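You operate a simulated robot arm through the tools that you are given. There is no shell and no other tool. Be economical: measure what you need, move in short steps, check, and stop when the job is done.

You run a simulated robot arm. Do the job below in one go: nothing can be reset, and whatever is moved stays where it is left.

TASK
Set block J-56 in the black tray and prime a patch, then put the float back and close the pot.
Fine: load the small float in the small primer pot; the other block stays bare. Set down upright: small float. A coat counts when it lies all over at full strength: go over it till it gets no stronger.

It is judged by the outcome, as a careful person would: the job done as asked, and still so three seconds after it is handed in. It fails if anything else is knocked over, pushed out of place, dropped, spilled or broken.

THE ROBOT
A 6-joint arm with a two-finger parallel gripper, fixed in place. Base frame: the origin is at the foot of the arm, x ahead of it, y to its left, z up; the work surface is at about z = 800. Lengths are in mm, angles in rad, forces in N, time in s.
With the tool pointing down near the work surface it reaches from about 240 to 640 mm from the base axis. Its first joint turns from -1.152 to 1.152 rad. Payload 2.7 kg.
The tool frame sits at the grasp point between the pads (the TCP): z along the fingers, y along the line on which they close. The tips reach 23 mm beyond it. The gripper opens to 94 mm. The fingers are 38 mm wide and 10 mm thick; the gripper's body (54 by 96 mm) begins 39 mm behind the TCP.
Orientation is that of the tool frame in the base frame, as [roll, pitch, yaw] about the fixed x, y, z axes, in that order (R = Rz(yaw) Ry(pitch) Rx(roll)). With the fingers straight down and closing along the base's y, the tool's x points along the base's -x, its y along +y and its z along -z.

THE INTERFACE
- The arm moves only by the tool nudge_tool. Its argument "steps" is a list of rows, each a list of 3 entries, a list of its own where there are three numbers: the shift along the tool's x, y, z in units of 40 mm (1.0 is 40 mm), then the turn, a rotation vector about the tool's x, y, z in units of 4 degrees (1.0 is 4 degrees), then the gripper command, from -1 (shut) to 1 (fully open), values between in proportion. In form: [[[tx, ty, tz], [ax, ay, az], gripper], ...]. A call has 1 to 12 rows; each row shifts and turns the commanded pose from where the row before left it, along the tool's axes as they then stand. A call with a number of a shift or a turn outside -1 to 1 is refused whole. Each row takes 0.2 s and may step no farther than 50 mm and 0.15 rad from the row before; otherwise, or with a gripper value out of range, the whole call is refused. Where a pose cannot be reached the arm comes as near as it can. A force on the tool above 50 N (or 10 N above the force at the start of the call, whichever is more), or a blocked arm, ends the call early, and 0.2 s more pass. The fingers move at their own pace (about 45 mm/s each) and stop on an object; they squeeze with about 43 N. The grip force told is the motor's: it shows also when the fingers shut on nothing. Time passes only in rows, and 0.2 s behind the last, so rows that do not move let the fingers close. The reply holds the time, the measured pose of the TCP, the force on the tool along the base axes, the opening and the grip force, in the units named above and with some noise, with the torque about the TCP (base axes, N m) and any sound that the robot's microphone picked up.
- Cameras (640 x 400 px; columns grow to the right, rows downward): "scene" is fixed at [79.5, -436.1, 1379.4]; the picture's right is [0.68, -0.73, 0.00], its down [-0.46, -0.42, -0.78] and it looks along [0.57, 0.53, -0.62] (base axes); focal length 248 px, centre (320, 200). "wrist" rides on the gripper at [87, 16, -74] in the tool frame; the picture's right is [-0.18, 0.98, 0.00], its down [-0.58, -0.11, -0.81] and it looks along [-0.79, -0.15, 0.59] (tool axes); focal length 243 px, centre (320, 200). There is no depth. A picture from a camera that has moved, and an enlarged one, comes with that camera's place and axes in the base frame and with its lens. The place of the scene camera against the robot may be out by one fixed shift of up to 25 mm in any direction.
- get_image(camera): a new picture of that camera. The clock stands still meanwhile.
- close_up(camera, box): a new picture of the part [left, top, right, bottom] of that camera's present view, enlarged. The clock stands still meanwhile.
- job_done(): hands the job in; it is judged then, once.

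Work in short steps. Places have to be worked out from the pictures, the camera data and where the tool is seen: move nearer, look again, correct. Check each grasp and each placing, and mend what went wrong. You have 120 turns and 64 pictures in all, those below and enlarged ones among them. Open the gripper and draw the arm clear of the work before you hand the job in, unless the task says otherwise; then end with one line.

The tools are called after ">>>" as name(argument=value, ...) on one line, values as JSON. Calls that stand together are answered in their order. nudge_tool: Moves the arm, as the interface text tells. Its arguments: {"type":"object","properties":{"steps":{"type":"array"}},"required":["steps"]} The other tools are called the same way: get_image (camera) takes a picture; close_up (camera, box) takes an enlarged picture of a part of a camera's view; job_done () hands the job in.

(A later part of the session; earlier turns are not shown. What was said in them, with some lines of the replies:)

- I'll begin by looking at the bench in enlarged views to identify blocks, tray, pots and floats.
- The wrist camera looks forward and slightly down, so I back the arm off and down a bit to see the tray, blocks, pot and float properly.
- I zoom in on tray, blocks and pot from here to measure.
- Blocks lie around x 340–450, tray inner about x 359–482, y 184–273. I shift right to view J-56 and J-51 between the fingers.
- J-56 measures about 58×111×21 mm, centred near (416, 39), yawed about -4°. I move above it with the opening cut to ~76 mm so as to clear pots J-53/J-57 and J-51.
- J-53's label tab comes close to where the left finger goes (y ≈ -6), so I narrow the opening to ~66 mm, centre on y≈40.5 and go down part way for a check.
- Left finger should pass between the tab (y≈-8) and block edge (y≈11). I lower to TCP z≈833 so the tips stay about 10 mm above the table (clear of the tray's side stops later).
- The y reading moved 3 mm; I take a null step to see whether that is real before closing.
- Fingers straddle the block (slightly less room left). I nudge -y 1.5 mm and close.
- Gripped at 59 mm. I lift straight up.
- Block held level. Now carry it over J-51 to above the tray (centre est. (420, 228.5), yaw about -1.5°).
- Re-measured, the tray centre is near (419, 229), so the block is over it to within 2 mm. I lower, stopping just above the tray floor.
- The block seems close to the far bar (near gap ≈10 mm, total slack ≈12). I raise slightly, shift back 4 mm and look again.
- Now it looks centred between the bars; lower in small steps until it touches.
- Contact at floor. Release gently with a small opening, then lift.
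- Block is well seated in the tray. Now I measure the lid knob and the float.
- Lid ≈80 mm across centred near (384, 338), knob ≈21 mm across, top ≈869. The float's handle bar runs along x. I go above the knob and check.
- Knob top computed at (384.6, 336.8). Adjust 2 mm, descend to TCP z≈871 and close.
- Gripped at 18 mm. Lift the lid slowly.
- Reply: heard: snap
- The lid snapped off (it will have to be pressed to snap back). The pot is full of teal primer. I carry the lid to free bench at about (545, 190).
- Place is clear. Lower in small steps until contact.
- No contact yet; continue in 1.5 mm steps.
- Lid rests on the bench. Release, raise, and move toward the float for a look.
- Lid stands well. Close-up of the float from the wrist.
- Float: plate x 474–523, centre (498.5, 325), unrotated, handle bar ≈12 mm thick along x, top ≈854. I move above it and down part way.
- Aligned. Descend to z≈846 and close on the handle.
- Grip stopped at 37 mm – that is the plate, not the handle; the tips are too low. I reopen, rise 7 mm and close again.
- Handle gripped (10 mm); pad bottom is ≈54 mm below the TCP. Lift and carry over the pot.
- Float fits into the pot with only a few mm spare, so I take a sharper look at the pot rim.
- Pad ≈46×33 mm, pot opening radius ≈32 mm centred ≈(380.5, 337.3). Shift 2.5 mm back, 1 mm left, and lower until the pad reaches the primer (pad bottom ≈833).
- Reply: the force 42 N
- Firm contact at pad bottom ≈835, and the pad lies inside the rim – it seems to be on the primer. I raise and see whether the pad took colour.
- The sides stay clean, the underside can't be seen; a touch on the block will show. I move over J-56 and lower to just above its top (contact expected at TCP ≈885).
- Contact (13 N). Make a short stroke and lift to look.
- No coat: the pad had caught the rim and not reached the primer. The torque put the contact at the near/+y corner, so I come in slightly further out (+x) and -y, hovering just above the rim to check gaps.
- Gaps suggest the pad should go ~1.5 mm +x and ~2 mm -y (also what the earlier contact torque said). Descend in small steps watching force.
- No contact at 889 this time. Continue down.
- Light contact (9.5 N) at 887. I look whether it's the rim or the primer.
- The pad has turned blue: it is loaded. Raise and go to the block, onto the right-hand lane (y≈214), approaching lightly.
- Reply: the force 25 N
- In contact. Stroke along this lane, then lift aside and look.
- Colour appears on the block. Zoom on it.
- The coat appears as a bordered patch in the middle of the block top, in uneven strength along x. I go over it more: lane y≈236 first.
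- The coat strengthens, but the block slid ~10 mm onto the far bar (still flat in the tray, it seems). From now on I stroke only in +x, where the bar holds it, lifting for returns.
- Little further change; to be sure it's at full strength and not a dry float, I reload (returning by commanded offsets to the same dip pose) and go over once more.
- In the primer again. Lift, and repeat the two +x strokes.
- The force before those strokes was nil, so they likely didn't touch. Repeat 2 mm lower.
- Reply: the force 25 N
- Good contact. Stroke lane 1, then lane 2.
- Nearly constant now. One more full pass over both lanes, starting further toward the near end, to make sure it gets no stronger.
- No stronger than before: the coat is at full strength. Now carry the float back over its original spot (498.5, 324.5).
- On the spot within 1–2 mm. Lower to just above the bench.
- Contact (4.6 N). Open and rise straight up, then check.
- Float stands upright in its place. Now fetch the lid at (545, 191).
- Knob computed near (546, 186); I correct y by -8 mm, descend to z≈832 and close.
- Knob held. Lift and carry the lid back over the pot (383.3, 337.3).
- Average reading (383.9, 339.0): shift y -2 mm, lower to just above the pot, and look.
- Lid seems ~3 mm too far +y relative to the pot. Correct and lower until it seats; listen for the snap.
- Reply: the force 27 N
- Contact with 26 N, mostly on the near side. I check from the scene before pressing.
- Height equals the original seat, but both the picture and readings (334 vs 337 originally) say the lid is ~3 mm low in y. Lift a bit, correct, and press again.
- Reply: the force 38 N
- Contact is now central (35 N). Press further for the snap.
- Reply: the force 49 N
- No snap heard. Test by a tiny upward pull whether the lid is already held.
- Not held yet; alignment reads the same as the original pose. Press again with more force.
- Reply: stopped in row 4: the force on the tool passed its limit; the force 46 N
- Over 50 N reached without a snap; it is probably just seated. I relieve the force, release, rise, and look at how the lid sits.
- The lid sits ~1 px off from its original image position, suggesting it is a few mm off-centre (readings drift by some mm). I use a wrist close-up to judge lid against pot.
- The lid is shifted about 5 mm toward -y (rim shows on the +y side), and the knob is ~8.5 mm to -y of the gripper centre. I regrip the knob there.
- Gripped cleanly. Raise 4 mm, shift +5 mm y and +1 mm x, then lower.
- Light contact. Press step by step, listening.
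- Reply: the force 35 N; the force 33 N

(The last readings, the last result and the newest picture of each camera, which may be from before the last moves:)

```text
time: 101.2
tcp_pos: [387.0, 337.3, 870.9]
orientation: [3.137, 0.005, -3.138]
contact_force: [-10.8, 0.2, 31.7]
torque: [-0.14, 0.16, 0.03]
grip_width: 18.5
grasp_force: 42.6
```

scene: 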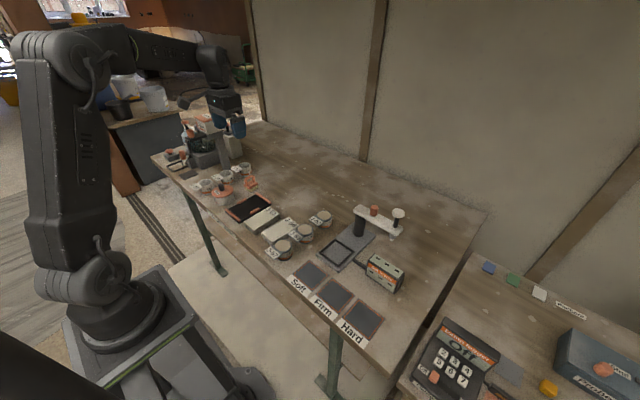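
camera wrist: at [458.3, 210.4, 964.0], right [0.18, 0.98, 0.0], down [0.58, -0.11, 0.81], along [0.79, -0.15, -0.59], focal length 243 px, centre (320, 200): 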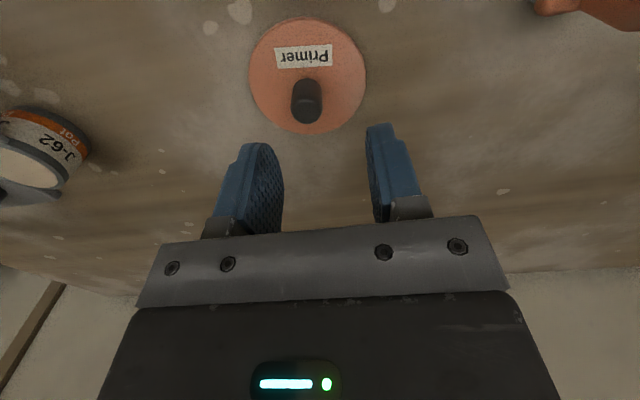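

Force fell while pressing further and the lid went down a bit – possibly seated. Test with a gentle pull.

>>> nudge_tool(steps=[[[0, 0, -0.1], [0, 0, 0], -1], [[0, 0, -0.03], [0, 0, 0], -1], [[0, 0, 0], [0, 0, 0], -1]])

>>> nudge_tool(steps=[[[0, 0, -0.03], [0, 0, 0], -1], [[0, 0, 0], [0, 0, 0], -1]])

```text
time: 102.0
tcp_pos: [385.9, 334.0, 872.3]
orientation: [-3.139, -0.001, -3.141]
contact_force: [0.0, 0.1, -0.1]
torque: [-0.01, 0.04, -0.01]
grip_width: 18.5
grasp_force: 42.9
```

```text
time: 102.5
tcp_pos: [387.0, 334.3, 875.5]
orientation: [3.141, 0.003, -3.139]
contact_force: [0.3, 0.5, -0.6]
torque: [0.0, -0.02, 0.02]
grip_width: 18.7
grasp_force: 43.0
```

Not held yet. I use my last picture on a wrist close-up now (lid held ~3 mm above the rim) to centre it exactly.

>>> close_up(camera="wrist", box=[240, 0, 400, 150])

```text
2.67 times, centred on (320, 75) of wrist
camera zoom: at [299.8, 350.6, 950.8], right [0.18, 0.98, 0.0], down [0.58, -0.11, 0.81], along [0.79, -0.15, -0.59], focal length 647 px, centre (320, 533)
```

zoom: 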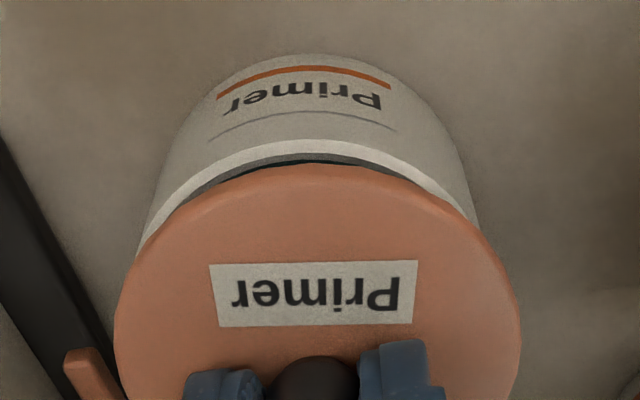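

Fitting circles: pot centre ≈(380.5, 335.5), lid centre ≈(386, 334). So I move the lid ≈ -4.5 mm in x and +1.2 mm in y, then lower and press.

>>> nudge_tool(steps=[[[0.112, 0.03, 0], [0, 0, 0], -1], [[0, 0, 0], [0, 0, 0], -1], [[0, 0, 0.06], [0, 0, 0], -1], [[0, 0, 0.04], [0, 0, 0], -1], [[0, 0, 0], [0, 0, 0], -1]])

>>> nudge_tool(steps=[[[0, 0, 0.03], [0, 0, 0], -1], [[0, 0, 0], [0, 0, 0], -1]])

```text
time: 103.8
tcp_pos: [382.9, 337.0, 872.6]
orientation: [3.14, 0.001, 3.141]
contact_force: [0.2, -4.9, 9.2]
torque: [-0.17, -0.3, -0.11]
grip_width: 18.4
grasp_force: 43.0
heard: snap
```

```text
time: 104.3
tcp_pos: [383.2, 336.2, 872.8]
orientation: [3.141, 0.002, -3.139]
contact_force: [-3.2, -20.3, 34.1]
torque: [-0.37, 0.09, 0.04]
grip_width: 18.4
grasp_force: 42.8
```

Snap heard: the lid is closed. I relieve the pressure gently, open, rise straight up and draw the arm clear.

>>> nudge_tool(steps=[[[0, 0, -0.05], [0, 0, 0], -1], [[0, 0, 0], [0, 0, 0], -0.4], [[0, 0, 0], [0, 0, 0], 0], [[0, 0, 0], [0, 0, 0], 0], [[0, 0, -0.4], [0, 0, 0], 0], [[0, 0, -0.8], [0, 0, 0], 0], [[0, 0, -0.9], [0, 0, 0], 0], [[0.5, -0.3, -0.8], [0, 0, 0], 0], [[0.5, -0.3, -0.8], [0, 0, 0], 0], [[0.5, -0.3, -0.8], [0, 0, 0], 0.5], [[0, 0, 0], [0, 0, 0], 1]])

```text
time: 106.8
tcp_pos: [319.7, 299.1, 1050.6]
orientation: [-3.141, 0.002, -3.139]
contact_force: [-0.3, 0.3, -0.4]
torque: [-0.01, -0.02, 0.01]
grip_width: 94.1
grasp_force: 0.0
```

The lid stayed on: no second snap when I let go. The gripper is open and the arm is clear, so I hand in.

>>> job_done()

```text
The job is handed in.
```

J-56 is in the black tray, though it slid about 10 mm against the tray's far bar while I primed it. Its patch is primed until another pass made it no stronger, the float is back upright in its place, the pot lid snapped shut, and J-51 stays bare. I had no pictures left after the final press, so the snap is my only evidence that the lid is closed.
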